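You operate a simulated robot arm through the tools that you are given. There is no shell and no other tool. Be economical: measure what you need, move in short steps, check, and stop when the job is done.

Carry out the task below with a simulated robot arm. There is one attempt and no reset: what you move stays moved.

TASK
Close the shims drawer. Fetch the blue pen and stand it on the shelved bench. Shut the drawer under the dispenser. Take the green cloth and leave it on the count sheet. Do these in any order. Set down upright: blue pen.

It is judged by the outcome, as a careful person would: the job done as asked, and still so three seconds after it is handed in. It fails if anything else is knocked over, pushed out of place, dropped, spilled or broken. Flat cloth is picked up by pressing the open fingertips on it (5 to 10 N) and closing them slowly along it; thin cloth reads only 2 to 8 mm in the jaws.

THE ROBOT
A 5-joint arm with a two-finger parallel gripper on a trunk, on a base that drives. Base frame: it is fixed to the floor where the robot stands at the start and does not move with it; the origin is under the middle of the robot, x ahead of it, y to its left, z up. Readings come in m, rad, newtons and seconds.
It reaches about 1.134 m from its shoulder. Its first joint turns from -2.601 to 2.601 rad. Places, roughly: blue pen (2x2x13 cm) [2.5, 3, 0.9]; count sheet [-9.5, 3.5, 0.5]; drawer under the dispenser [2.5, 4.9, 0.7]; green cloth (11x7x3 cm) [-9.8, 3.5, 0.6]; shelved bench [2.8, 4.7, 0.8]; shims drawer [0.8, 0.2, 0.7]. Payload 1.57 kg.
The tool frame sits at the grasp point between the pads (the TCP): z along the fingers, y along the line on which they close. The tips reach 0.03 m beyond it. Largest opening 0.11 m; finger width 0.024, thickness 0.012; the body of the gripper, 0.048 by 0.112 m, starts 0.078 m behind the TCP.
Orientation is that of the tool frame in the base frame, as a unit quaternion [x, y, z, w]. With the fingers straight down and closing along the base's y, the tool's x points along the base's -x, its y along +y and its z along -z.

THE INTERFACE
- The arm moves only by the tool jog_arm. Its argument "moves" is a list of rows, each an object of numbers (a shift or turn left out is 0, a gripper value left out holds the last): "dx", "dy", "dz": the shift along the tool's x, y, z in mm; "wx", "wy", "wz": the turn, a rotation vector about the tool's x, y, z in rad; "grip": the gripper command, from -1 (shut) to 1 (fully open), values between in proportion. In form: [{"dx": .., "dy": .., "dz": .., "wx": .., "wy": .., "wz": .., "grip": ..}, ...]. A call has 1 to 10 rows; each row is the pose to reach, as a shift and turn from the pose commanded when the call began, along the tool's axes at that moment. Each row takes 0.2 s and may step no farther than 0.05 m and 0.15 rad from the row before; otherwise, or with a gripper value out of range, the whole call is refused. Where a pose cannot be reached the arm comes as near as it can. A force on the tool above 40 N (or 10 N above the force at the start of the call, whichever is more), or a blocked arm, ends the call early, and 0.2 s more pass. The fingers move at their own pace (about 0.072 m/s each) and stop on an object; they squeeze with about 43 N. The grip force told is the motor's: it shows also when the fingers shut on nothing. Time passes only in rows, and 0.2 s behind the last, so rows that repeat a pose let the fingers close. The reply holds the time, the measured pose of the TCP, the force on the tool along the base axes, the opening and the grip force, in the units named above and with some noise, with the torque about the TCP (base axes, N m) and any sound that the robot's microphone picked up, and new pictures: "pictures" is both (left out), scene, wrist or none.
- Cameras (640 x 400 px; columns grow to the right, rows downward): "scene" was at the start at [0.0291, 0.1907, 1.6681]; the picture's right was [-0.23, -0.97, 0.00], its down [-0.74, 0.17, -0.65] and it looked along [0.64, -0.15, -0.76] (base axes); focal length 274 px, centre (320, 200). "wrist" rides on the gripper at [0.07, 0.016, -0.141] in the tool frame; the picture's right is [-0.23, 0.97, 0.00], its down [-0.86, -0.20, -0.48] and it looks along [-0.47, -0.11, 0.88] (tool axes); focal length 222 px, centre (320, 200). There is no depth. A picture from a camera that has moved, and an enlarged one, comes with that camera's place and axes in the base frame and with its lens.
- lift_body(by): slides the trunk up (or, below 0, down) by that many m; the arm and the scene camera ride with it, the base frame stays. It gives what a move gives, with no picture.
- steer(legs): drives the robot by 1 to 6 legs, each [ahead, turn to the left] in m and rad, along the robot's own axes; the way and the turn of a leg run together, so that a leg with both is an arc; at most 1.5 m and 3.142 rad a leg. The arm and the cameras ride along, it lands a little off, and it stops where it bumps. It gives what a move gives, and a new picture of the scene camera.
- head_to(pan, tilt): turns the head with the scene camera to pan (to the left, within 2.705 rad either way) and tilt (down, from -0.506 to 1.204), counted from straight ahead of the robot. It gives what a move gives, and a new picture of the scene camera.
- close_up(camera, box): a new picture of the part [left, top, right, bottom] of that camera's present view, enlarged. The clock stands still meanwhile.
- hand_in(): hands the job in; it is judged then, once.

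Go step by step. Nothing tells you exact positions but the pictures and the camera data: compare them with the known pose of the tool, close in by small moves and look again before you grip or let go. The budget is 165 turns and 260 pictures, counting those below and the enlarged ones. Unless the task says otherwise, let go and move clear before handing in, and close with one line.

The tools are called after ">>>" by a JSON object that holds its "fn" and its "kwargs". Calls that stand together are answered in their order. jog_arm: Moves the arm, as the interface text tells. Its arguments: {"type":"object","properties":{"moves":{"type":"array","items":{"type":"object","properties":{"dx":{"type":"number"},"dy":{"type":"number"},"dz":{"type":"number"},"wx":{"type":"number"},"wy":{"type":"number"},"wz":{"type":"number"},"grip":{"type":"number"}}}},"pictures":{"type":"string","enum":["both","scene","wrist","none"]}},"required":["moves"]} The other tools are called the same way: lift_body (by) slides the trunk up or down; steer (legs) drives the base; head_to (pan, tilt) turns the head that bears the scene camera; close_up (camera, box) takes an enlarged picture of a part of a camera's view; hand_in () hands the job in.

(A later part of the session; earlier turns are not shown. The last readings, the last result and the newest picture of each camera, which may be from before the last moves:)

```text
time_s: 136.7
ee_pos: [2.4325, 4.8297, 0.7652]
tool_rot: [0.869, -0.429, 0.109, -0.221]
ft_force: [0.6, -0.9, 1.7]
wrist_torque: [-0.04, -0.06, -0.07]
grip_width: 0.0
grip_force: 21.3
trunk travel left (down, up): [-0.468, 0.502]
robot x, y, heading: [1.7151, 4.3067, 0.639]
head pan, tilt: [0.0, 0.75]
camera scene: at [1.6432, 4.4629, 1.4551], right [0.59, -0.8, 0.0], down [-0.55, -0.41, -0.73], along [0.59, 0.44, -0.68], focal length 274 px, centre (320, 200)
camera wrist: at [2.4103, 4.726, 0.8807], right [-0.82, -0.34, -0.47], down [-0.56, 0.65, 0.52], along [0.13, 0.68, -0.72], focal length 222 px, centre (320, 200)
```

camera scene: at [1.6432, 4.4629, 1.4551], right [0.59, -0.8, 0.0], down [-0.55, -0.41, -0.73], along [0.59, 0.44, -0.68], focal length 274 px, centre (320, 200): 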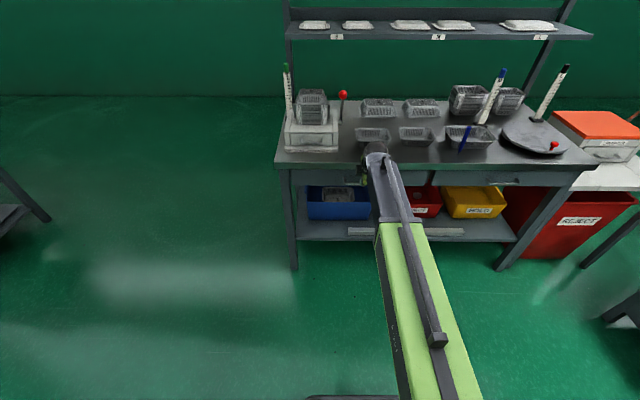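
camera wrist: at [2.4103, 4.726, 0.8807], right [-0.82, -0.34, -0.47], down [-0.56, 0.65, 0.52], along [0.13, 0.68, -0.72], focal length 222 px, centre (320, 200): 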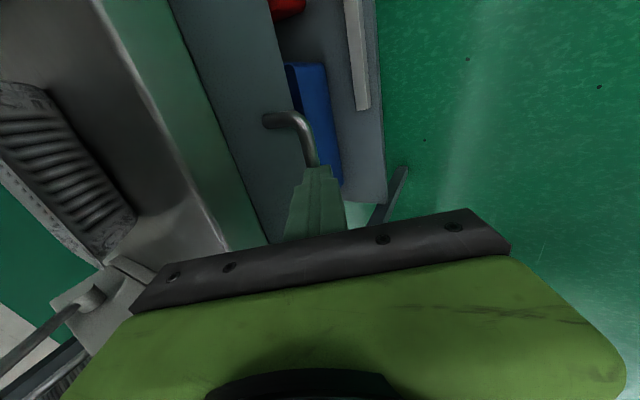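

>>> {"fn": "jog_arm", "kwargs": {"moves": [{"dy": -7, "dz": 4}, {"dy": -14, "dz": 8}, {"dy": -21, "dz": 12}, {"dy": -28, "dz": 16}, {"dy": -35, "dz": 19}]}}

>>> {"fn": "close_up", "kwargs": {"camera": "scene", "box": [260, 130, 560, 250]}}

```text
time_s: 137.3
ee_pos: [2.4392, 4.8355, 0.7678]
tool_rot: [0.869, -0.43, 0.109, -0.221]
ft_force: [-10.1, -6.8, 35.0]
wrist_torque: [-0.21, -0.23, -0.1]
grip_width: 0.0002
grip_force: 21.4
trunk travel left (down, up): [-0.468, 0.502]
robot x, y, heading: [1.7156, 4.305, 0.64]
head pan, tilt: [0.0, 0.75]
stopped in row 3: the force on the tool passed its limit at 48 N (the readings are from after the stop); the commanded pose is now the measured one
camera scene: at [1.639, 4.46, 1.456], right [0.59, -0.8, 0.0], down [-0.55, -0.4, -0.73], along [0.59, 0.44, -0.68], focal length 274 px, centre (320, 200)
camera wrist: at [2.4182, 4.7322, 0.8844], right [-0.82, -0.34, -0.47], down [-0.56, 0.65, 0.52], along [0.13, 0.68, -0.72], focal length 222 px, centre (320, 200)
```

scene: 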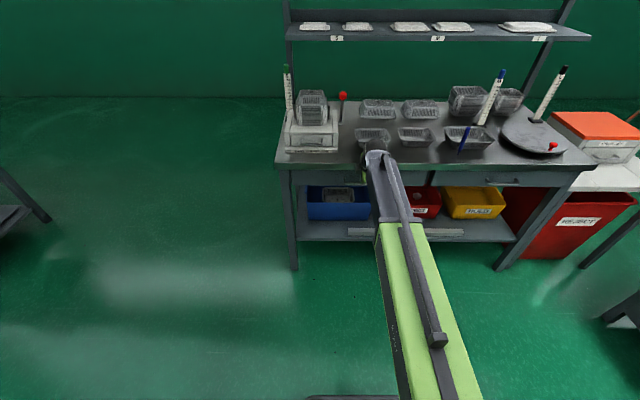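
wrist: 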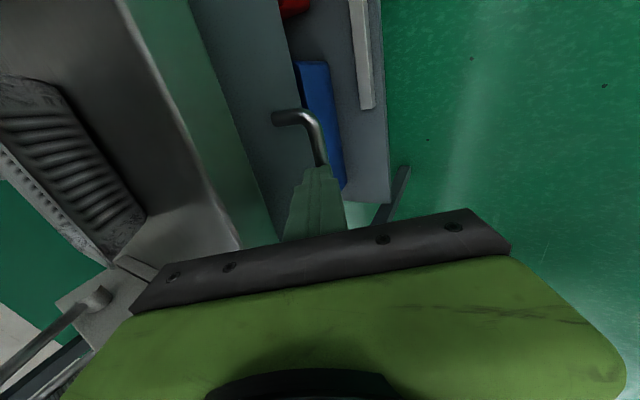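

```text
2.13 times, centred on (410, 190) of scene
camera zoom: at [1.639, 4.46, 1.456], right [0.59, -0.8, 0.0], down [-0.55, -0.4, -0.73], along [0.59, 0.44, -0.68], focal length 584 px, centre (128, 221)
```

zoom: 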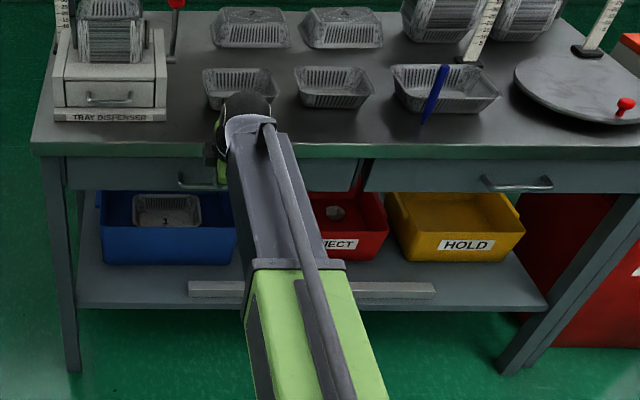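

It stopped firmly and the drawer face looks flush with the right-hand one. I'll back off and check.

>>> {"fn": "jog_arm", "kwargs": {"moves": [{"dy": 18, "dz": -10}, {"dy": 54, "dz": -30}, {"dy": 90, "dz": -50}]}}

>>> {"fn": "close_up", "kwargs": {"camera": "scene", "box": [260, 130, 560, 250]}}

```text
time_s: 137.6
ee_pos: [2.4401, 4.8348, 0.768]
tool_rot: [0.868, -0.428, 0.112, -0.226]
ft_force: [0.8, 0.3, 31.3]
wrist_torque: [0.0, -0.51, 0.0]
grip_width: 0.0
grip_force: 21.6
trunk travel left (down, up): [-0.468, 0.502]
robot x, y, heading: [1.7165, 4.305, 0.637]
head pan, tilt: [0.0, 0.75]
stopped in row 1: the force on the tool passed its limit at 49 N (the readings are from after the stop); the commanded pose is now the measured one
camera scene: at [1.6402, 4.4609, 1.4554], right [0.59, -0.8, 0.0], down [-0.55, -0.4, -0.73], along [0.59, 0.44, -0.68], focal length 274 px, centre (320, 200)
camera wrist: at [2.415, 4.7298, 0.8833], right [-0.81, -0.34, -0.48], down [-0.57, 0.64, 0.51], along [0.13, 0.69, -0.71], focal length 222 px, centre (320, 200)
```

scene: 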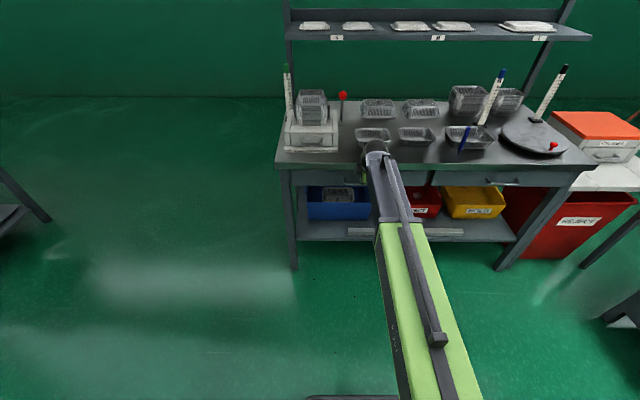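
wrist: 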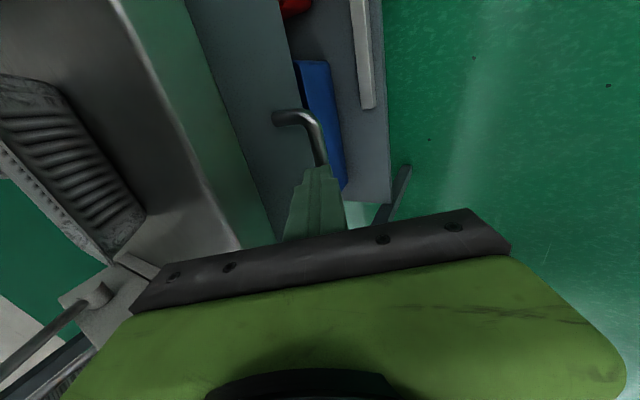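

```text
2.13 times, centred on (410, 190) of scene
camera zoom: at [1.6402, 4.4609, 1.4554], right [0.59, -0.8, 0.0], down [-0.55, -0.4, -0.73], along [0.59, 0.44, -0.68], focal length 584 px, centre (128, 221)
```

zoom: 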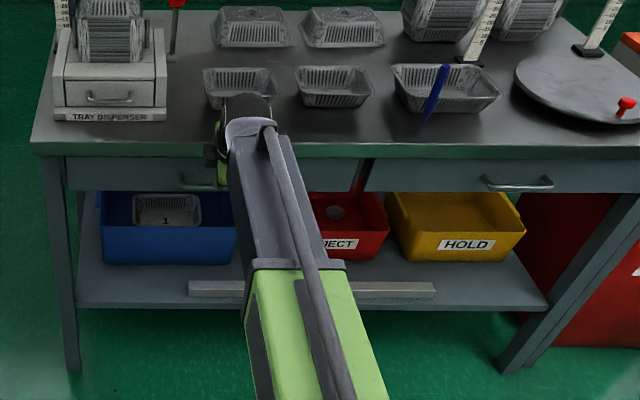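

The tool is being pressed upward, so the fingertips are resting on the handle. I'll lift the trunk slightly before retreating.

>>> {"fn": "lift_body", "kwargs": {"by": 0.03}}

>>> {"fn": "close_up", "kwargs": {"camera": "wrist", "box": [200, 60, 440, 260]}}

```text
time_s: 138.4
ee_pos: [2.4383, 4.8363, 0.7953]
tool_rot: [0.869, -0.429, 0.111, -0.222]
ft_force: [0.3, -0.1, 0.4]
wrist_torque: [0.01, 0.05, 0.0]
grip_width: 0.0002
grip_force: 21.1
trunk travel left (down, up): [-0.498, 0.472]
robot x, y, heading: [1.7145, 4.3063, 0.638]
head pan, tilt: [0.0, 0.75]
```

```text
2.00 times, centred on (320, 160) of wrist
camera zoom: at [2.4162, 4.7306, 0.9107], right [-0.82, -0.34, -0.47], down [-0.56, 0.65, 0.52], along [0.13, 0.68, -0.72], focal length 444 px, centre (320, 280)
```

zoom: 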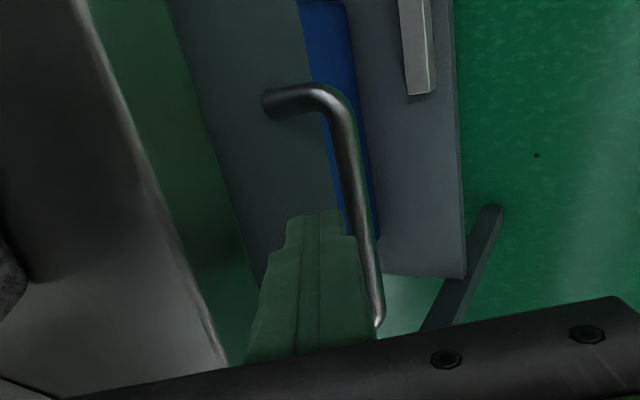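

>>> {"fn": "lift_body", "kwargs": {"by": 0.05}}

>>> {"fn": "steer", "kwargs": {"legs": [[-0.25, 0]]}}

>>> {"fn": "close_up", "kwargs": {"camera": "scene", "box": [270, 110, 560, 230]}}

>>> {"fn": "close_up", "kwargs": {"camera": "wrist", "box": [0, 0, 640, 400]}}

```text
time_s: 139.3
ee_pos: [2.4393, 4.8358, 0.8443]
tool_rot: [0.869, -0.428, 0.111, -0.223]
ft_force: [-0.1, 0.2, 0.1]
wrist_torque: [0.01, 0.01, 0.01]
grip_width: 0.0
grip_force: 20.8
trunk travel left (down, up): [-0.548, 0.422]
robot x, y, heading: [1.7114, 4.3076, 0.637]
head pan, tilt: [0.0, 0.75]
```

```text
time_s: 141.1
ee_pos: [2.242, 4.6842, 0.8456]
tool_rot: [0.868, -0.43, 0.11, -0.223]
ft_force: [0.7, -0.4, 0.1]
wrist_torque: [-0.01, 0.0, -0.03]
grip_width: 0.0
grip_force: 20.9
trunk travel left (down, up): [-0.548, 0.422]
robot x, y, heading: [1.5153, 4.1612, 0.634]
head pan, tilt: [0.0, 0.75]
camera scene: at [1.4438, 4.3154, 1.5352], right [0.59, -0.8, 0.0], down [-0.55, -0.4, -0.73], along [0.59, 0.43, -0.68], focal length 274 px, centre (320, 200)
```

scene: 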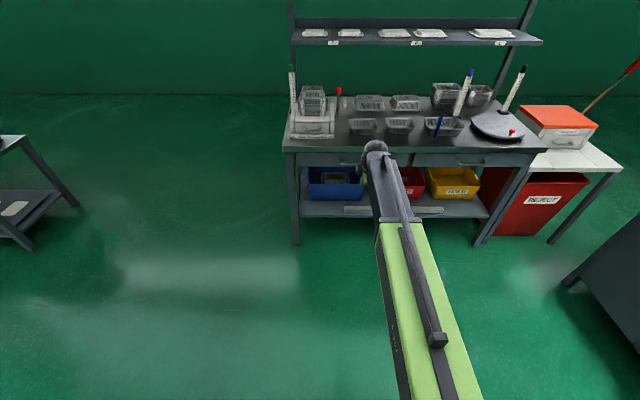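

```text
2.21 times, centred on (415, 170) of scene
camera zoom: at [1.4438, 4.3154, 1.5352], right [0.59, -0.8, 0.0], down [-0.55, -0.4, -0.73], along [0.59, 0.43, -0.68], focal length 604 px, centre (110, 266)
```

zoom: 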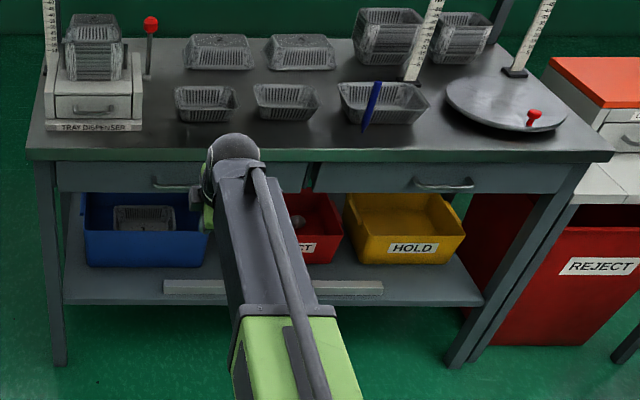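

```text
1.00 times, centred on (320, 200) of wrist (not enlarged: the box is as wide or as high as the picture)
camera zoom: at [2.2178, 4.5806, 0.9608], right [-0.82, -0.34, -0.47], down [-0.56, 0.65, 0.52], along [0.13, 0.68, -0.72], focal length 222 px, centre (320, 200)
```

zoom: 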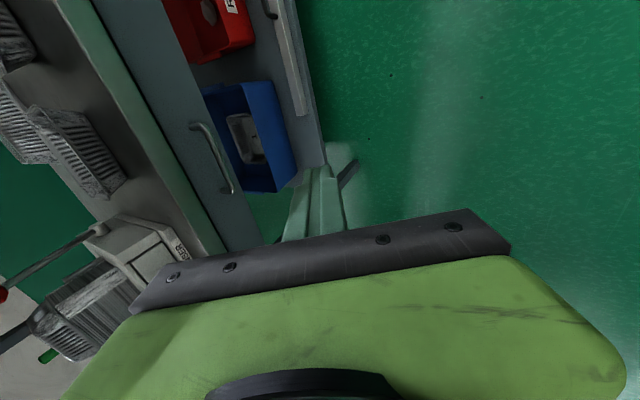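

>>> {"fn": "close_up", "kwargs": {"camera": "scene", "box": [375, 135, 475, 205]}}

>>> {"fn": "close_up", "kwargs": {"camera": "scene", "box": [280, 140, 380, 205]}}

```text
5.71 times, centred on (425, 170) of scene
camera zoom: at [1.4438, 4.3154, 1.5352], right [0.59, -0.8, 0.0], down [-0.55, -0.4, -0.73], along [0.59, 0.43, -0.68], focal length 1564 px, centre (-280, 371)
```

zoom: 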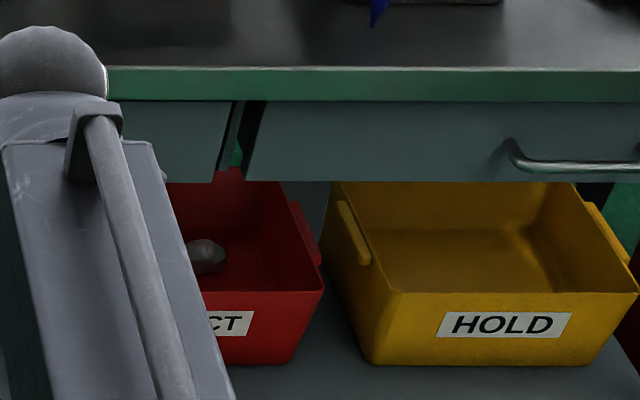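

```text
6.15 times, centred on (330, 172) of scene
camera zoom: at [1.4438, 4.3154, 1.5352], right [0.59, -0.8, 0.0], down [-0.55, -0.4, -0.73], along [0.59, 0.43, -0.68], focal length 1684 px, centre (258, 369)
```

zoom: 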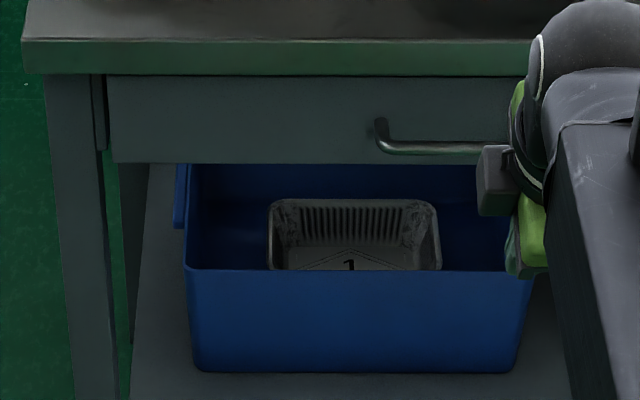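

Both drawers' lower edges line up within a millimetre or two, so this one is shut. Next is the cloth far to the left (x≈−9.8); I'll raise the trunk, turn and look for a route.

>>> {"fn": "lift_body", "kwargs": {"by": 0.4}}

>>> {"fn": "steer", "kwargs": {"legs": [[0, 2.5]]}}

>>> {"fn": "head_to", "kwargs": {"pan": 0.0, "tilt": 0.3}}

>>> {"fn": "head_to", "kwargs": {"pan": -0.9, "tilt": 0.3}}

```text
time_s: 144.9
ee_pos: [2.2414, 4.686, 1.2447]
tool_rot: [0.868, -0.43, 0.11, -0.223]
ft_force: [0.0, 0.1, -0.2]
wrist_torque: [-0.01, 0.02, 0.02]
grip_width: 0.0001
grip_force: 21.6
trunk travel left (down, up): [-0.948, 0.022]
robot x, y, heading: [1.5121, 4.1575, 0.638]
head pan, tilt: [0.0, 0.75]
```

```text
time_s: 151.2
ee_pos: [0.6167, 4.1757, 1.243]
tool_rot: [0.685, 0.685, -0.175, -0.175]
ft_force: [-0.7, 1.1, 0.1]
wrist_torque: [-0.05, -0.05, 0.04]
grip_width: 0.0
grip_force: 21.6
trunk travel left (down, up): [-0.948, 0.022]
robot x, y, heading: [1.5174, 4.1183, 3.123]
head pan, tilt: [0.0, 0.75]
camera scene: at [1.4717, 3.948, 1.9352], right [0.02, 1.0, 0.0], down [0.68, -0.01, -0.73], along [-0.73, 0.01, -0.68], focal length 274 px, centre (320, 200)
```

scene: 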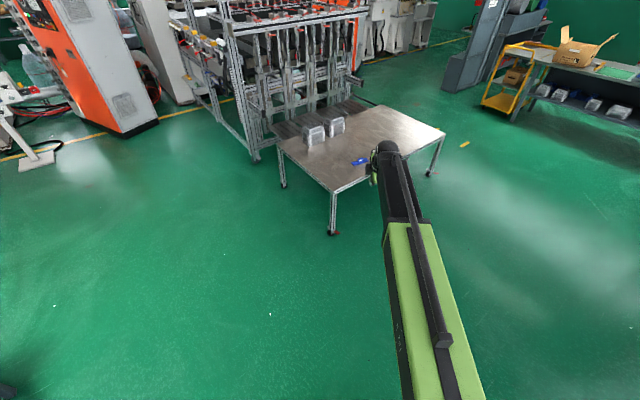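

```text
time_s: 152.1
ee_pos: [0.6176, 4.1756, 1.2433]
tool_rot: [0.684, 0.686, -0.176, -0.176]
ft_force: [-0.4, -0.6, 0.0]
wrist_torque: [0.01, 0.01, 0.05]
grip_width: 0.0003
grip_force: 21.7
trunk travel left (down, up): [-0.948, 0.022]
robot x, y, heading: [1.5157, 4.1193, 3.123]
head pan, tilt: [0.0, 0.3]
camera scene: at [1.4632, 3.9474, 1.9755], right [0.02, 1.0, 0.0], down [0.3, -0.01, -0.95], along [-0.95, 0.02, -0.3], focal length 274 px, centre (320, 200)
```

scene: 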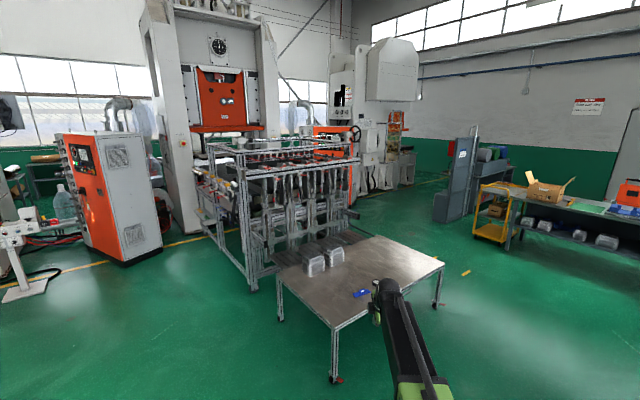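

```text
time_s: 153.3
ee_pos: [0.6176, 4.1741, 1.2436]
tool_rot: [0.684, 0.686, -0.176, -0.176]
ft_force: [-0.6, 0.6, 0.1]
wrist_torque: [-0.02, -0.01, 0.02]
grip_width: 0.0
grip_force: 21.1
trunk travel left (down, up): [-0.948, 0.022]
robot x, y, heading: [1.514, 4.1188, 3.124]
head pan, tilt: [-0.901, 0.3]
camera scene: at [1.4999, 4.0193, 1.9755], right [0.79, 0.61, 0.0], down [0.18, -0.23, -0.96], along [-0.58, 0.76, -0.3], focal length 274 px, centre (320, 200)
```

scene: 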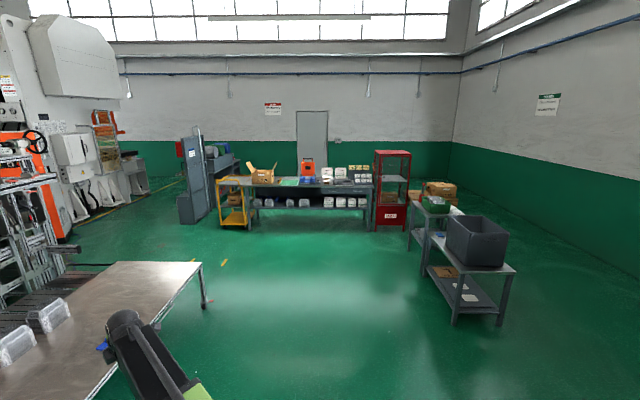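

The cloth lies behind the row of presses, so I'll go round the white table and look again. I'll retract the arm first.

>>> {"fn": "jog_arm", "kwargs": {"moves": [{"dy": 42, "dz": -24}, {"dy": 84, "dz": -48}, {"dy": 126, "dz": -72}, {"dy": 168, "dz": -96}, {"dy": 200, "dz": -115}], "pictures": "none"}}

>>> {"fn": "head_to", "kwargs": {"pan": 0.0, "tilt": 0.35}}

>>> {"fn": "steer", "kwargs": {"legs": [[0, -0.857], [1.2, 0], [1.2, 0], [0.94, 0], [0, 1.48]]}}

```text
time_s: 154.5
ee_pos: [0.83, 4.1779, 1.2444]
tool_rot: [0.684, 0.686, -0.176, -0.176]
ft_force: [0.4, 0.1, 0.2]
wrist_torque: [-0.01, -0.03, 0.01]
grip_width: 0.0001
grip_force: 21.3
out of reach, approached as far as the arm can: row 3, 4, 5
trunk travel left (down, up): [-0.948, 0.022]
robot x, y, heading: [1.5146, 4.1146, 3.126]
head pan, tilt: [-0.901, 0.3]
```

```text
time_s: 155.7
ee_pos: [0.8309, 4.1774, 1.2442]
tool_rot: [0.684, 0.685, -0.176, -0.176]
ft_force: [0.5, 0.0, 0.1]
wrist_torque: [0.02, 0.03, 0.01]
grip_width: 0.0
grip_force: 21.4
trunk travel left (down, up): [-0.948, 0.022]
robot x, y, heading: [1.5151, 4.1191, 3.12]
head pan, tilt: [0.0, 0.351]
camera scene: at [1.4637, 3.9469, 1.9708], right [0.02, 1.0, 0.0], down [0.34, -0.01, -0.94], along [-0.94, 0.02, -0.34], focal length 274 px, centre (320, 200)
```

scene: 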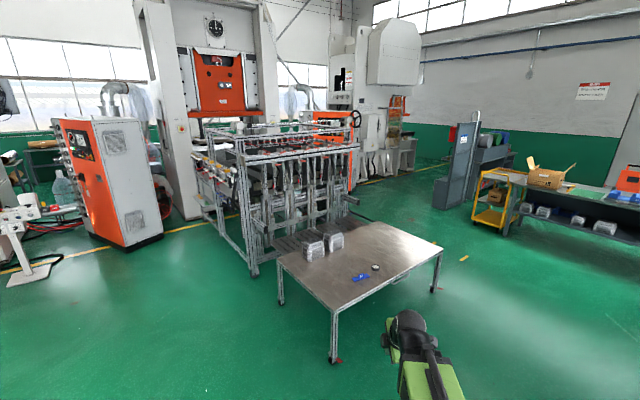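

```text
time_s: 178.0
ee_pos: [-1.241, 6.3148, 1.2439]
tool_rot: [0.435, 0.865, -0.221, -0.112]
ft_force: [-0.2, -0.3, -0.1]
wrist_torque: [0.02, 0.01, -0.02]
grip_width: 0.0
grip_force: 21.2
trunk travel left (down, up): [-0.948, 0.022]
robot x, y, heading: [-0.6279, 6.6483, -2.532]
head pan, tilt: [0.0, 0.351]
camera scene: at [-0.5741, 6.474, 1.9703], right [-0.57, 0.82, 0.0], down [0.28, 0.2, -0.94], along [-0.77, -0.54, -0.34], focal length 274 px, centre (320, 200)
```

scene: 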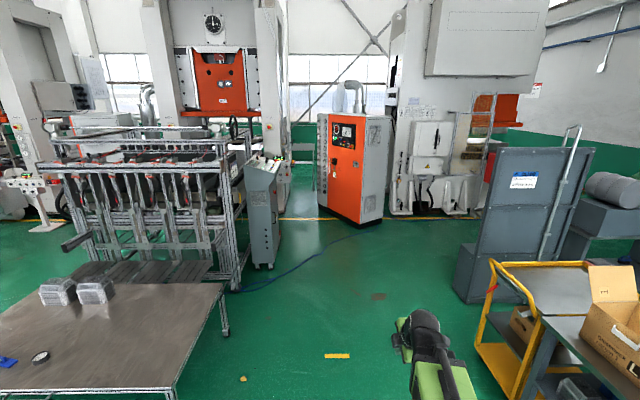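

>>> {"fn": "close_up", "kwargs": {"camera": "scene", "box": [230, 90, 420, 260]}}

>>> {"fn": "head_to", "kwargs": {"pan": -0.8, "tilt": 0.3}}

```text
2.35 times, centred on (325, 175) of scene
camera zoom: at [-0.5741, 6.474, 1.9703], right [-0.57, 0.82, 0.0], down [0.28, 0.2, -0.94], along [-0.77, -0.54, -0.34], focal length 644 px, centre (308, 259)
```

zoom: 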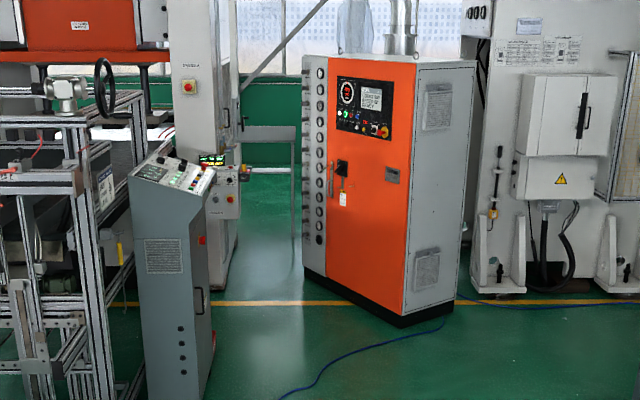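

```text
time_s: 179.1
ee_pos: [-1.2403, 6.3194, 1.2449]
tool_rot: [0.435, 0.865, -0.222, -0.111]
ft_force: [0.6, 0.0, -0.3]
wrist_torque: [0.01, -0.03, -0.01]
grip_width: 0.0
grip_force: 21.2
trunk travel left (down, up): [-0.948, 0.022]
robot x, y, heading: [-0.6336, 6.6452, -2.533]
head pan, tilt: [-0.799, 0.3]
camera scene: at [-0.5903, 6.5495, 1.9755], right [0.19, 0.98, 0.0], down [0.29, -0.06, -0.96], along [-0.94, 0.18, -0.3], focal length 274 px, centre (320, 200)
```

scene: 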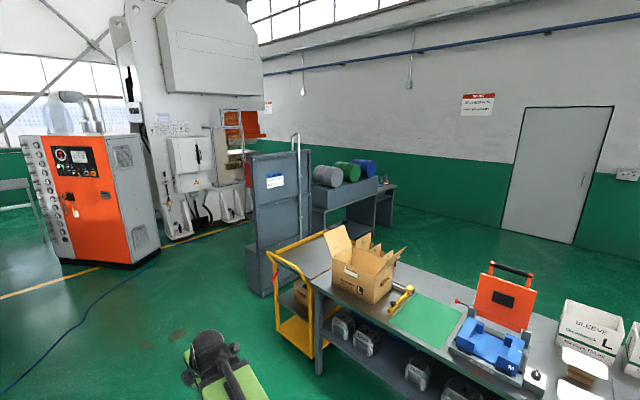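

>>> {"fn": "steer", "kwargs": {"legs": [[1.2, 0], [1.2, 0]]}}

>>> {"fn": "head_to", "kwargs": {"pan": 0, "tilt": 0.3}}

>>> {"fn": "head_to", "kwargs": {"pan": -1.4, "tilt": 0.3}}

```text
time_s: 190.8
ee_pos: [-3.1566, 4.9001, 1.2447]
tool_rot: [0.423, 0.871, -0.223, -0.109]
ft_force: [-0.6, -0.1, -0.1]
wrist_torque: [0.01, -0.01, -0.02]
grip_width: 0.0
grip_force: 21.3
trunk travel left (down, up): [-0.948, 0.022]
robot x, y, heading: [-2.5568, 5.2491, -2.507]
head pan, tilt: [-0.799, 0.3]
camera scene: at [-2.5129, 5.1497, 1.9755], right [0.16, 0.99, 0.0], down [0.29, -0.05, -0.96], along [-0.94, 0.15, -0.3], focal length 274 px, centre (320, 200)
```

scene: 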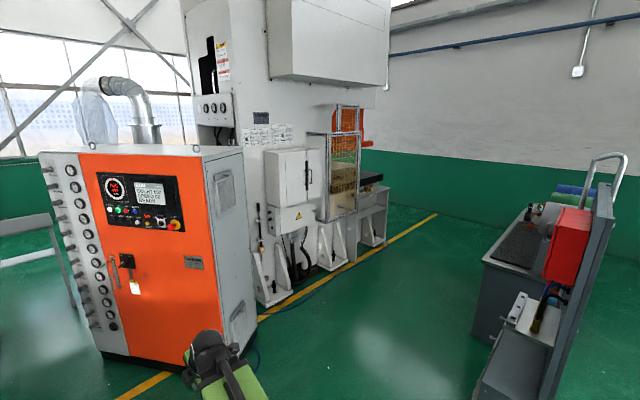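

```text
time_s: 191.9
ee_pos: [-3.1569, 4.8994, 1.2434]
tool_rot: [0.423, 0.871, -0.223, -0.109]
ft_force: [-0.1, -0.5, -0.3]
wrist_torque: [0.0, -0.02, -0.02]
grip_width: 0.0003
grip_force: 21.0
trunk travel left (down, up): [-0.948, 0.022]
robot x, y, heading: [-2.5596, 5.2454, -2.506]
head pan, tilt: [0.0, 0.3]
camera scene: at [-2.4954, 5.0795, 1.9755], right [-0.59, 0.8, 0.0], down [0.24, 0.18, -0.96], along [-0.77, -0.57, -0.3], focal length 274 px, centre (320, 200)
```

scene: 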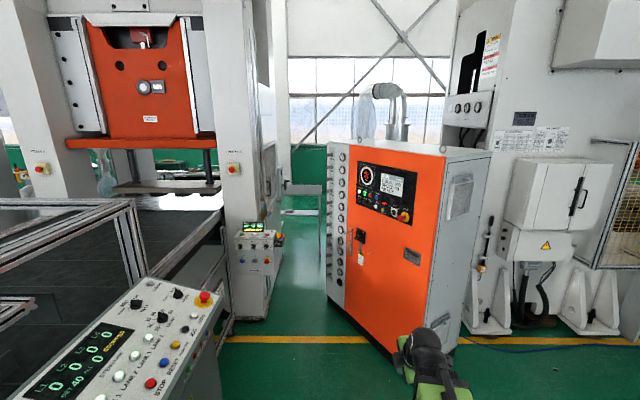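

```text
time_s: 193.4
ee_pos: [-3.1568, 4.9014, 1.2443]
tool_rot: [0.424, 0.871, -0.223, -0.109]
ft_force: [-0.6, -0.1, 0.0]
wrist_torque: [-0.05, -0.01, 0.01]
grip_width: 0.0
grip_force: 21.6
trunk travel left (down, up): [-0.948, 0.022]
robot x, y, heading: [-2.5602, 5.2452, -2.508]
head pan, tilt: [-1.4, 0.3]
camera scene: at [-2.4878, 5.1994, 1.9755], right [0.69, 0.72, 0.0], down [0.21, -0.2, -0.96], along [-0.69, 0.66, -0.3], focal length 274 px, centre (320, 200)
```

scene: 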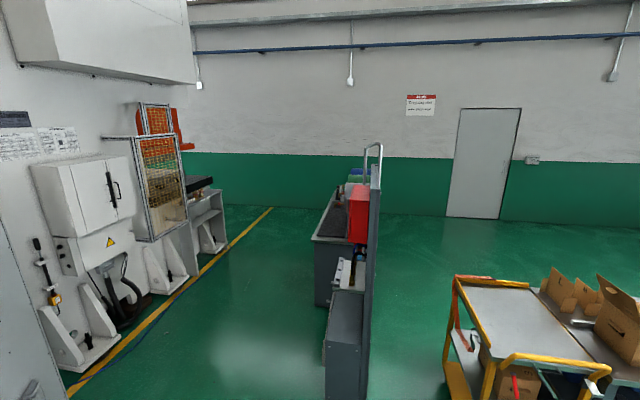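

The gap beside the orange cabinet is too narrow. There seems to be about 1.8 m free between the far press and the wall, so I'll go along the yellow line.

>>> {"fn": "head_to", "kwargs": {"pan": 0, "tilt": 0.4}}

>>> {"fn": "steer", "kwargs": {"legs": [[0, -0.987], [1.0, 0], [1.0, 0], [0, -0.61], [1.1, 0]]}}

>>> {"fn": "head_to", "kwargs": {"pan": 0.8, "tilt": 0.3}}

```text
time_s: 195.0
ee_pos: [-3.1563, 4.9011, 1.2442]
tool_rot: [0.423, 0.871, -0.224, -0.108]
ft_force: [0.2, 0.0, -0.6]
wrist_torque: [-0.01, 0.02, 0.01]
grip_width: 0.0
grip_force: 20.8
trunk travel left (down, up): [-0.948, 0.022]
robot x, y, heading: [-2.5552, 5.2436, -2.505]
head pan, tilt: [0.0, 0.4]
camera scene: at [-2.4948, 5.0799, 1.9663], right [-0.59, 0.8, 0.0], down [0.31, 0.23, -0.92], along [-0.74, -0.55, -0.39], focal length 274 px, centre (320, 200)
```

scene: 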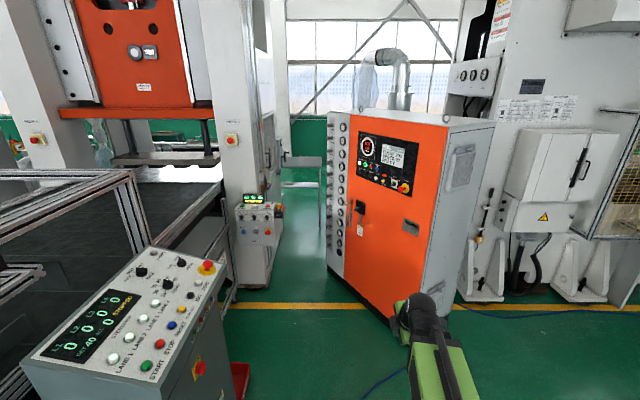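

```text
time_s: 214.5
ee_pos: [-5.3758, 7.503, 1.2444]
tool_rot: [0.92, 0.302, -0.077, -0.236]
ft_force: [0.0, 0.3, -1.0]
wrist_torque: [0.0, 0.01, -0.01]
grip_width: 0.0
grip_force: 21.0
trunk travel left (down, up): [-0.948, 0.022]
robot x, y, heading: [-5.0534, 6.8926, 2.165]
head pan, tilt: [0.0, 0.4]
camera scene: at [-5.2192, 6.8343, 1.9662], right [0.83, 0.56, 0.0], down [0.22, -0.32, -0.92], along [-0.52, 0.76, -0.39], focal length 274 px, centre (320, 200)
```

scene: 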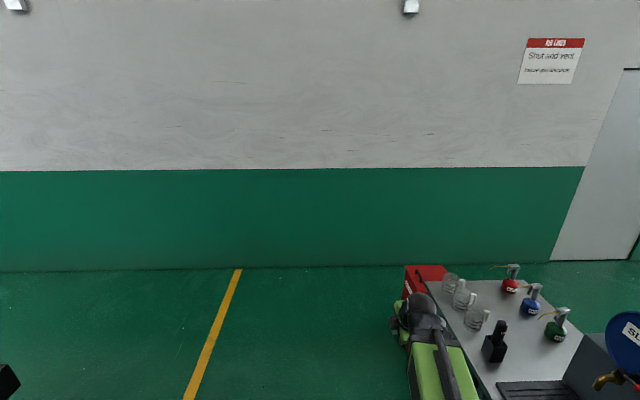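

```text
time_s: 215.6
ee_pos: [-5.3756, 7.5021, 1.245]
tool_rot: [0.921, 0.302, -0.078, -0.236]
ft_force: [0.7, -0.1, 1.3]
wrist_torque: [-0.01, 0.01, 0.01]
grip_width: 0.0
grip_force: 21.8
trunk travel left (down, up): [-0.948, 0.022]
robot x, y, heading: [-5.0467, 6.8883, 2.168]
head pan, tilt: [0.799, 0.3]
camera scene: at [-5.2585, 6.7731, 1.9755], right [0.17, 0.98, 0.0], down [0.29, -0.05, -0.96], along [-0.94, 0.17, -0.3], focal length 274 px, centre (320, 200)
```

scene: 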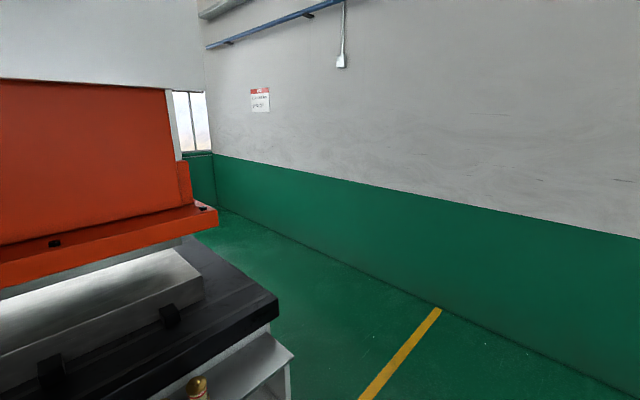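

>>> {"fn": "head_to", "kwargs": {"pan": 0, "tilt": 0.4}}

>>> {"fn": "steer", "kwargs": {"legs": [[1.05, 0], [0, 0.8], [0.9, 0], [0, 0.78]]}}

```text
time_s: 216.7
ee_pos: [-5.3754, 7.5021, 1.2446]
tool_rot: [0.92, 0.302, -0.078, -0.237]
ft_force: [-0.5, 0.1, 0.1]
wrist_torque: [-0.01, 0.0, -0.02]
grip_width: 0.0004
grip_force: 21.5
trunk travel left (down, up): [-0.948, 0.022]
robot x, y, heading: [-5.0536, 6.8934, 2.17]
head pan, tilt: [0.0, 0.4]
camera scene: at [-5.2188, 6.8334, 1.9663], right [0.83, 0.56, 0.0], down [0.22, -0.32, -0.92], along [-0.52, 0.76, -0.39], focal length 274 px, centre (320, 200)
```

scene: 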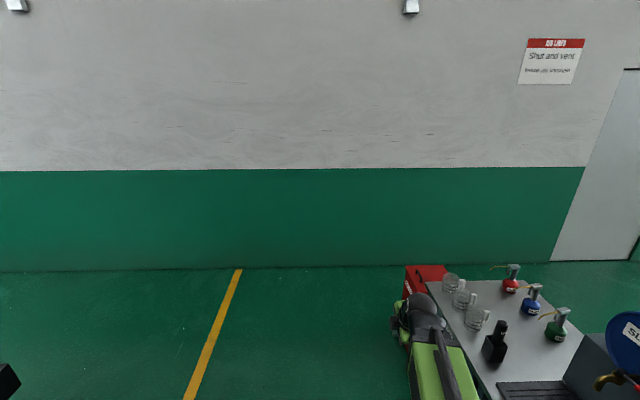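

```text
time_s: 230.6
ee_pos: [-7.1202, 7.5618, 1.2453]
tool_rot: [0.426, 0.87, -0.221, -0.111]
ft_force: [-0.5, -1.3, 0.1]
wrist_torque: [0.08, 0.01, -0.1]
grip_width: 0.0
grip_force: 21.2
trunk travel left (down, up): [-0.948, 0.022]
robot x, y, heading: [-6.5086, 7.8931, -2.52]
head pan, tilt: [0.0, 0.4]
camera scene: at [-6.4469, 7.7177, 1.9657], right [-0.58, 0.81, 0.0], down [0.32, 0.23, -0.92], along [-0.75, -0.53, -0.39], focal length 274 px, centre (320, 200)
```

scene: 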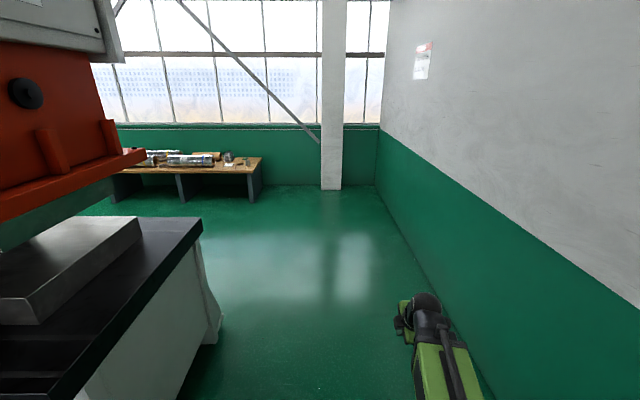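

The low bench at the back wall should hold the count sheet and cloth. I'll drive along the wall past the press and look.

>>> {"fn": "steer", "kwargs": {"legs": [[1.3, 0], [1.3, 0]]}}

>>> {"fn": "head_to", "kwargs": {"pan": 0.6, "tilt": 0.5}}

```text
time_s: 243.3
ee_pos: [-9.1804, 5.9747, 1.2446]
tool_rot: [0.41, 0.878, -0.225, -0.105]
ft_force: [0.5, -0.8, -0.5]
wrist_torque: [-0.01, -0.02, -0.01]
grip_width: 0.0001
grip_force: 22.2
trunk travel left (down, up): [-0.948, 0.022]
robot x, y, heading: [-8.5764, 6.321, -2.492]
head pan, tilt: [0.0, 0.4]
camera scene: at [-8.514, 6.1556, 1.9662], right [-0.61, 0.8, 0.0], down [0.31, 0.24, -0.92], along [-0.73, -0.56, -0.39], focal length 274 px, centre (320, 200)
```

scene: 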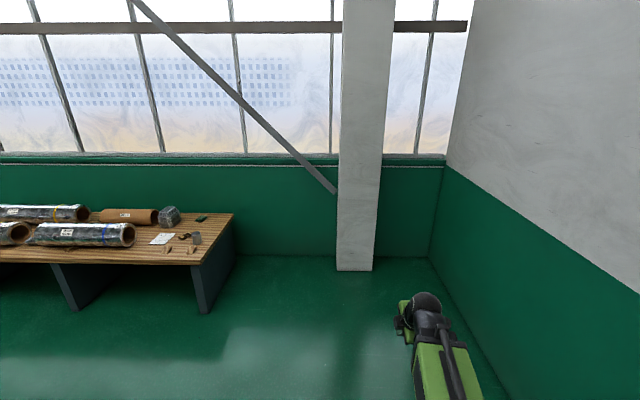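

```text
time_s: 244.3
ee_pos: [-9.1814, 5.9753, 1.2446]
tool_rot: [0.411, 0.877, -0.225, -0.105]
ft_force: [0.1, -0.4, -0.5]
wrist_torque: [0.0, -0.02, -0.03]
grip_width: 0.0
grip_force: 21.3
trunk travel left (down, up): [-0.948, 0.022]
robot x, y, heading: [-8.5792, 6.3181, -2.492]
head pan, tilt: [0.6, 0.499]
camera scene: at [-8.4685, 6.1258, 1.9571], right [-0.95, 0.31, 0.0], down [0.15, 0.45, -0.88], along [-0.28, -0.83, -0.48], focal length 274 px, centre (320, 200)
```

scene: 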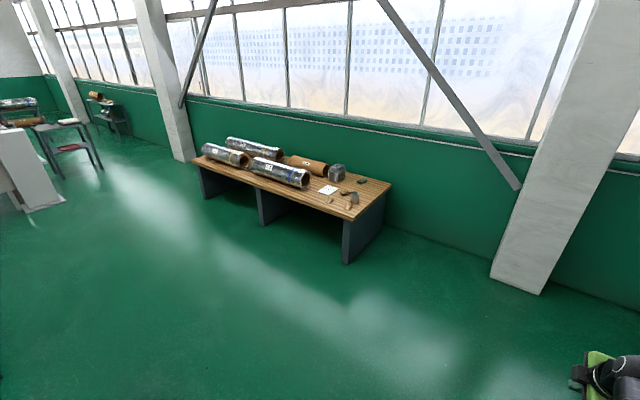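

>>> {"fn": "close_up", "kwargs": {"camera": "scene", "box": [180, 120, 400, 270]}}

```text
2.67 times, centred on (290, 195) of scene
camera zoom: at [-8.4685, 6.1258, 1.9571], right [-0.95, 0.31, 0.0], down [0.15, 0.45, -0.88], along [-0.28, -0.83, -0.48], focal length 730 px, centre (400, 213)
```

zoom: 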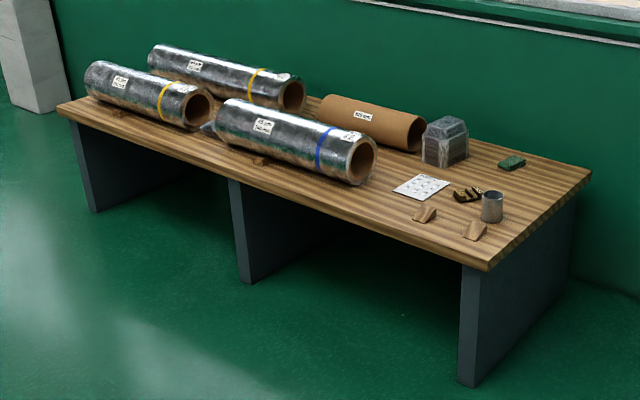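

The green cloth is near the back-right of the bench and the count sheet near the front. I'll approach the bench's right end.

>>> {"fn": "steer", "kwargs": {"legs": [[0, 0.03], [0.85, 0], [0.8, 0], [0, 0.72]]}}

>>> {"fn": "head_to", "kwargs": {"pan": 0.0, "tilt": 0.6}}

```text
time_s: 255.2
ee_pos: [-10.1233, 4.6232, 1.2461]
tool_rot: [0.069, 0.966, -0.248, -0.019]
ft_force: [0.0, 0.2, 0.7]
wrist_torque: [-0.02, 0.06, -0.03]
grip_width: 0.0001
grip_force: 21.2
trunk travel left (down, up): [-0.948, 0.022]
robot x, y, heading: [-9.8913, 5.2751, -1.763]
head pan, tilt: [0.6, 0.499]
camera scene: at [-9.6749, 5.2058, 1.957], right [-0.92, -0.4, 0.0], down [-0.19, 0.44, -0.88], along [0.35, -0.81, -0.48], focal length 274 px, centre (320, 200)
```

scene: 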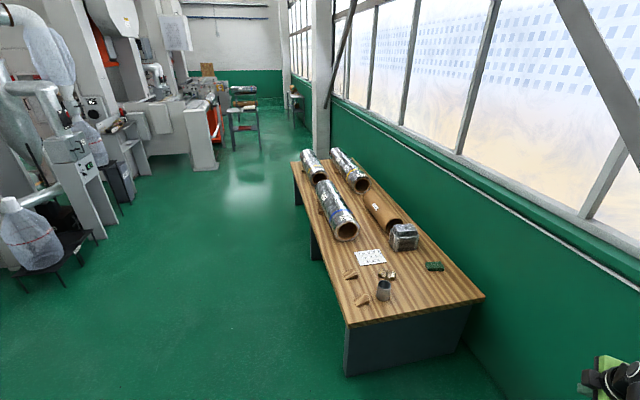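

```text
time_s: 256.2
ee_pos: [-10.1239, 4.6205, 1.2435]
tool_rot: [0.07, 0.966, -0.247, -0.018]
ft_force: [-0.6, 0.4, -0.1]
wrist_torque: [-0.03, 0.04, -0.01]
grip_width: 0.0
grip_force: 21.5
trunk travel left (down, up): [-0.948, 0.022]
robot x, y, heading: [-9.8916, 5.2787, -1.765]
head pan, tilt: [0.0, 0.6]
camera scene: at [-9.73, 5.1997, 1.9481], right [-0.98, 0.19, 0.0], down [0.11, 0.55, -0.83], along [-0.16, -0.81, -0.56], focal length 274 px, centre (320, 200)
```

scene: 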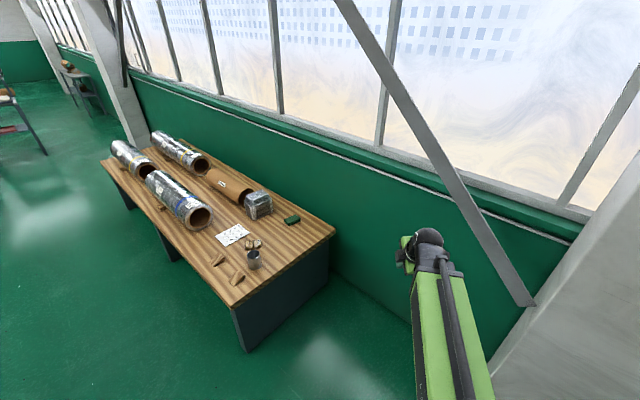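

Triangulating puts the bench top at about z 0.62, the cloth at about (−9.84, 3.57) and the sheet at about (−9.40, 3.63). I'll move in to the bench end.

>>> {"fn": "steer", "kwargs": {"legs": [[0.75, 0], [0, 0.8], [0.1, 0]]}}

```text
time_s: 263.0
ee_pos: [-9.6598, 3.8447, 1.2442]
tool_rot: [-0.314, 0.916, -0.235, 0.08]
ft_force: [-0.5, 0.4, 0.6]
wrist_torque: [0.0, -0.03, 0.02]
grip_width: 0.0001
grip_force: 20.8
trunk travel left (down, up): [-0.948, 0.022]
robot x, y, heading: [-9.9607, 4.4789, -0.974]
head pan, tilt: [0.0, 0.6]
camera scene: at [-9.7923, 4.5355, 1.9479], right [-0.82, -0.57, 0.0], down [-0.32, 0.47, -0.82], along [0.47, -0.68, -0.57], focal length 274 px, centre (320, 200)
```

scene: 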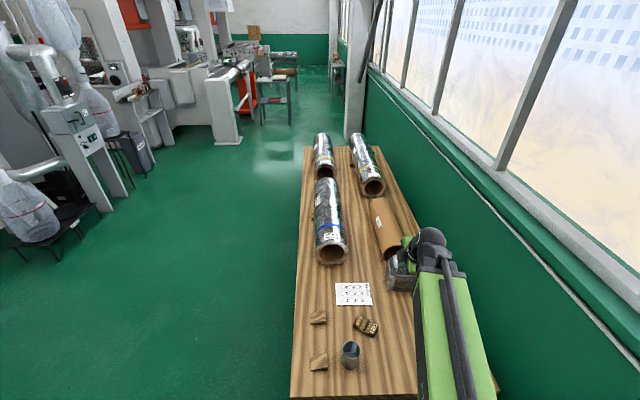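

>>> {"fn": "jog_arm", "kwargs": {"moves": [{"wx": -0.14}, {"wx": -0.28}, {"wx": -0.42}, {"wx": -0.505, "grip": 0.3}]}}

```text
time_s: 264.0
ee_pos: [-9.6603, 3.8443, 1.2165]
tool_rot: [-0.324, 0.946, 0.003, 0.0]
ft_force: [0.1, 0.0, -0.7]
wrist_torque: [0.0, 0.04, 0.01]
grip_width: 0.0524
grip_force: 0.0
out of reach, approached as far as the arm can: row 1, 2, 3, 4
trunk travel left (down, up): [-0.948, 0.022]
robot x, y, heading: [-9.9578, 4.4813, -0.967]
head pan, tilt: [0.0, 0.6]
camera scene: at [-9.7948, 4.5363, 1.9481], right [-0.82, -0.57, 0.0], down [-0.32, 0.47, -0.83], along [0.47, -0.68, -0.56], focal length 274 px, centre (320, 200)
camera wrist: at [-9.7256, 3.8139, 1.3566], right [-0.42, 0.91, 0.0], down [0.8, 0.36, 0.48], along [0.43, 0.2, -0.88], focal length 222 px, centre (320, 200)
```

scene: 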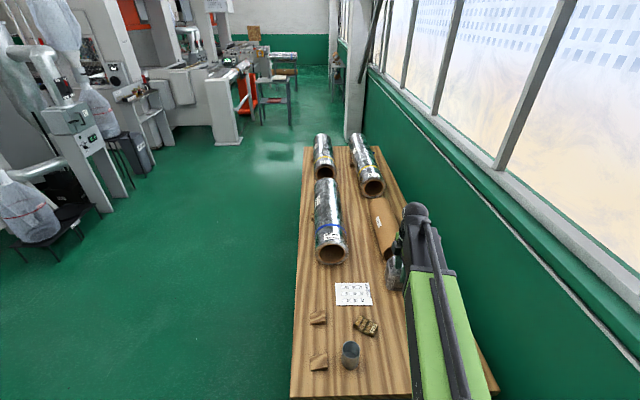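
wrist: 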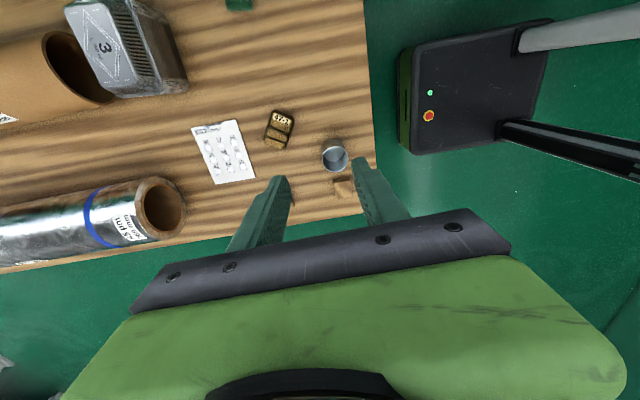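

I'll move over the cloth.

>>> {"fn": "jog_arm", "kwargs": {"moves": [{"dx": 40, "dy": -17}, {"dx": 81, "dy": -34}, {"dx": 122, "dy": -52}, {"dx": 163, "dy": -69}, {"dx": 203, "dy": -86}, {"dx": 244, "dy": -104}, {"dx": 284, "dy": -121}]}}

```text
time_s: 265.6
ee_pos: [-9.8113, 3.5753, 1.2138]
tool_rot: [-0.324, 0.946, 0.001, -0.001]
ft_force: [-0.9, 0.2, 1.0]
wrist_torque: [0.0, -0.01, 0.01]
grip_width: 0.0714
grip_force: 0.2
trunk travel left (down, up): [-0.948, 0.022]
robot x, y, heading: [-9.962, 4.4781, -0.967]
head pan, tilt: [0.0, 0.6]
camera scene: at [-9.7952, 4.5357, 1.9481], right [-0.82, -0.57, 0.0], down [-0.32, 0.47, -0.82], along [0.47, -0.68, -0.57], focal length 274 px, centre (320, 200)
camera wrist: at [-9.8759, 3.5457, 1.3562], right [-0.42, 0.91, 0.0], down [0.8, 0.37, 0.48], along [0.43, 0.2, -0.88], focal length 222 px, centre (320, 200)
```

scene: 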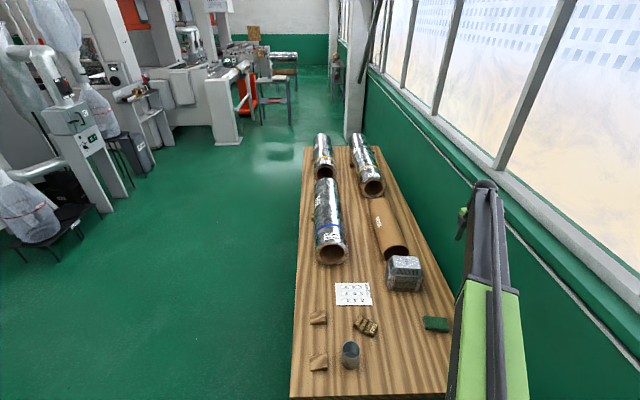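
wrist: 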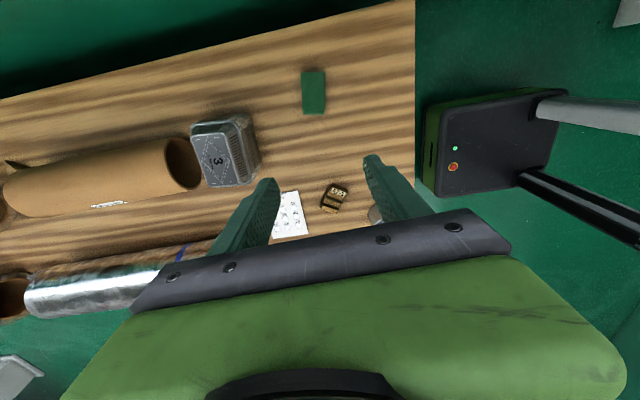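

>>> {"fn": "close_up", "kwargs": {"camera": "wrist", "box": [260, 50, 370, 130]}}

>>> {"fn": "close_up", "kwargs": {"camera": "scene", "box": [330, 270, 470, 370]}}

```text
5.00 times, centred on (315, 90) of wrist
camera zoom: at [-9.8759, 3.5457, 1.3562], right [-0.42, 0.91, 0.0], down [0.8, 0.37, 0.48], along [0.43, 0.2, -0.88], focal length 1111 px, centre (345, 750)
```

zoom: 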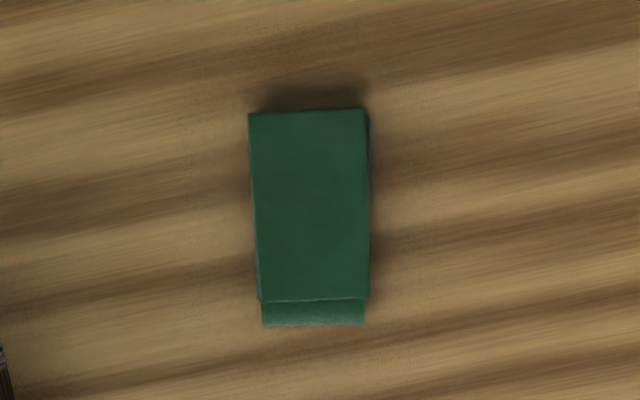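

```text
4.00 times, centred on (400, 320) of scene
camera zoom: at [-9.7952, 4.5357, 1.9481], right [-0.82, -0.57, 0.0], down [-0.32, 0.47, -0.82], along [0.47, -0.68, -0.57], focal length 1095 px, centre (0, -280)
```

zoom: 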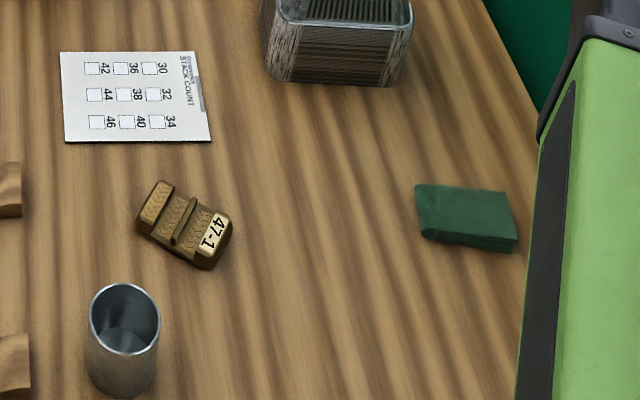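

The cloth is a folded pad, 7 cm wide along the closing direction. I'll centre over it, turn 0.22 rad, open fully and lower part of the way.

>>> {"fn": "jog_arm", "kwargs": {"moves": [{"dx": 22, "dy": -5, "wz": 0.11, "grip": 1}, {"dx": 44, "dy": -10, "wz": 0.22, "grip": 1}, {"dx": 44, "dy": -10, "wz": 0.22, "grip": 1}], "pictures": "none"}}

>>> {"fn": "lift_body", "kwargs": {"by": -0.4}}

>>> {"fn": "jog_arm", "kwargs": {"moves": [{"dx": 0}]}}

```text
time_s: 266.4
ee_pos: [-9.8398, 3.5439, 1.2144]
tool_rot: [-0.217, 0.976, -0.001, -0.001]
ft_force: [0.4, 0.0, -0.7]
wrist_torque: [0.01, -0.01, 0.02]
grip_width: 0.11
grip_force: 0.1
out of reach, approached as far as the arm can: row 2, 3
trunk travel left (down, up): [-0.948, 0.022]
robot x, y, heading: [-9.9582, 4.4795, -0.968]
head pan, tilt: [0.0, 0.6]
```

```text
time_s: 270.3
ee_pos: [-9.8405, 3.5452, 0.8154]
tool_rot: [-0.218, 0.976, -0.001, 0.0]
ft_force: [-0.6, 0.4, -0.6]
wrist_torque: [0.0, 0.03, 0.03]
grip_width: 0.1097
grip_force: 0.0
trunk travel left (down, up): [-0.548, 0.422]
robot x, y, heading: [-9.9575, 4.4782, -0.967]
head pan, tilt: [0.0, 0.6]
```

```text
time_s: 270.7
ee_pos: [-9.8401, 3.5445, 0.8152]
tool_rot: [-0.218, 0.976, 0.0, -0.001]
ft_force: [-0.7, -0.6, 0.1]
wrist_torque: [0.0, 0.0, 0.02]
grip_width: 0.1098
grip_force: 0.1
trunk travel left (down, up): [-0.548, 0.422]
robot x, y, heading: [-9.9627, 4.4783, -0.97]
head pan, tilt: [0.0, 0.6]
camera scene: at [-9.7947, 4.5366, 1.548], right [-0.82, -0.57, 0.0], down [-0.32, 0.47, -0.83], along [0.47, -0.68, -0.56], focal length 274 px, centre (320, 200)
camera wrist: at [-9.9107, 3.5305, 0.9567], right [-0.21, 0.98, 0.0], down [0.86, 0.18, 0.48], along [0.47, 0.1, -0.88], focal length 222 px, centre (320, 200)
```

scene: 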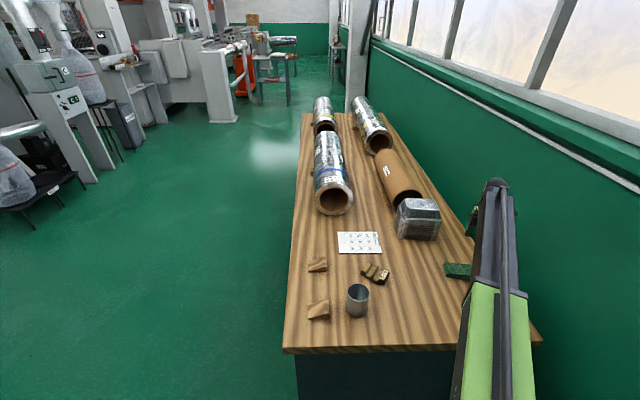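
wrist: 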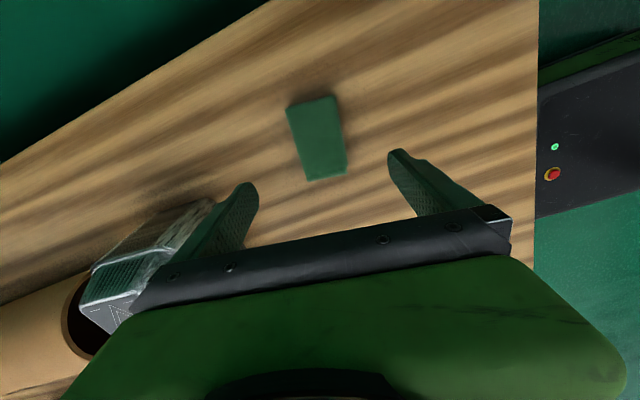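

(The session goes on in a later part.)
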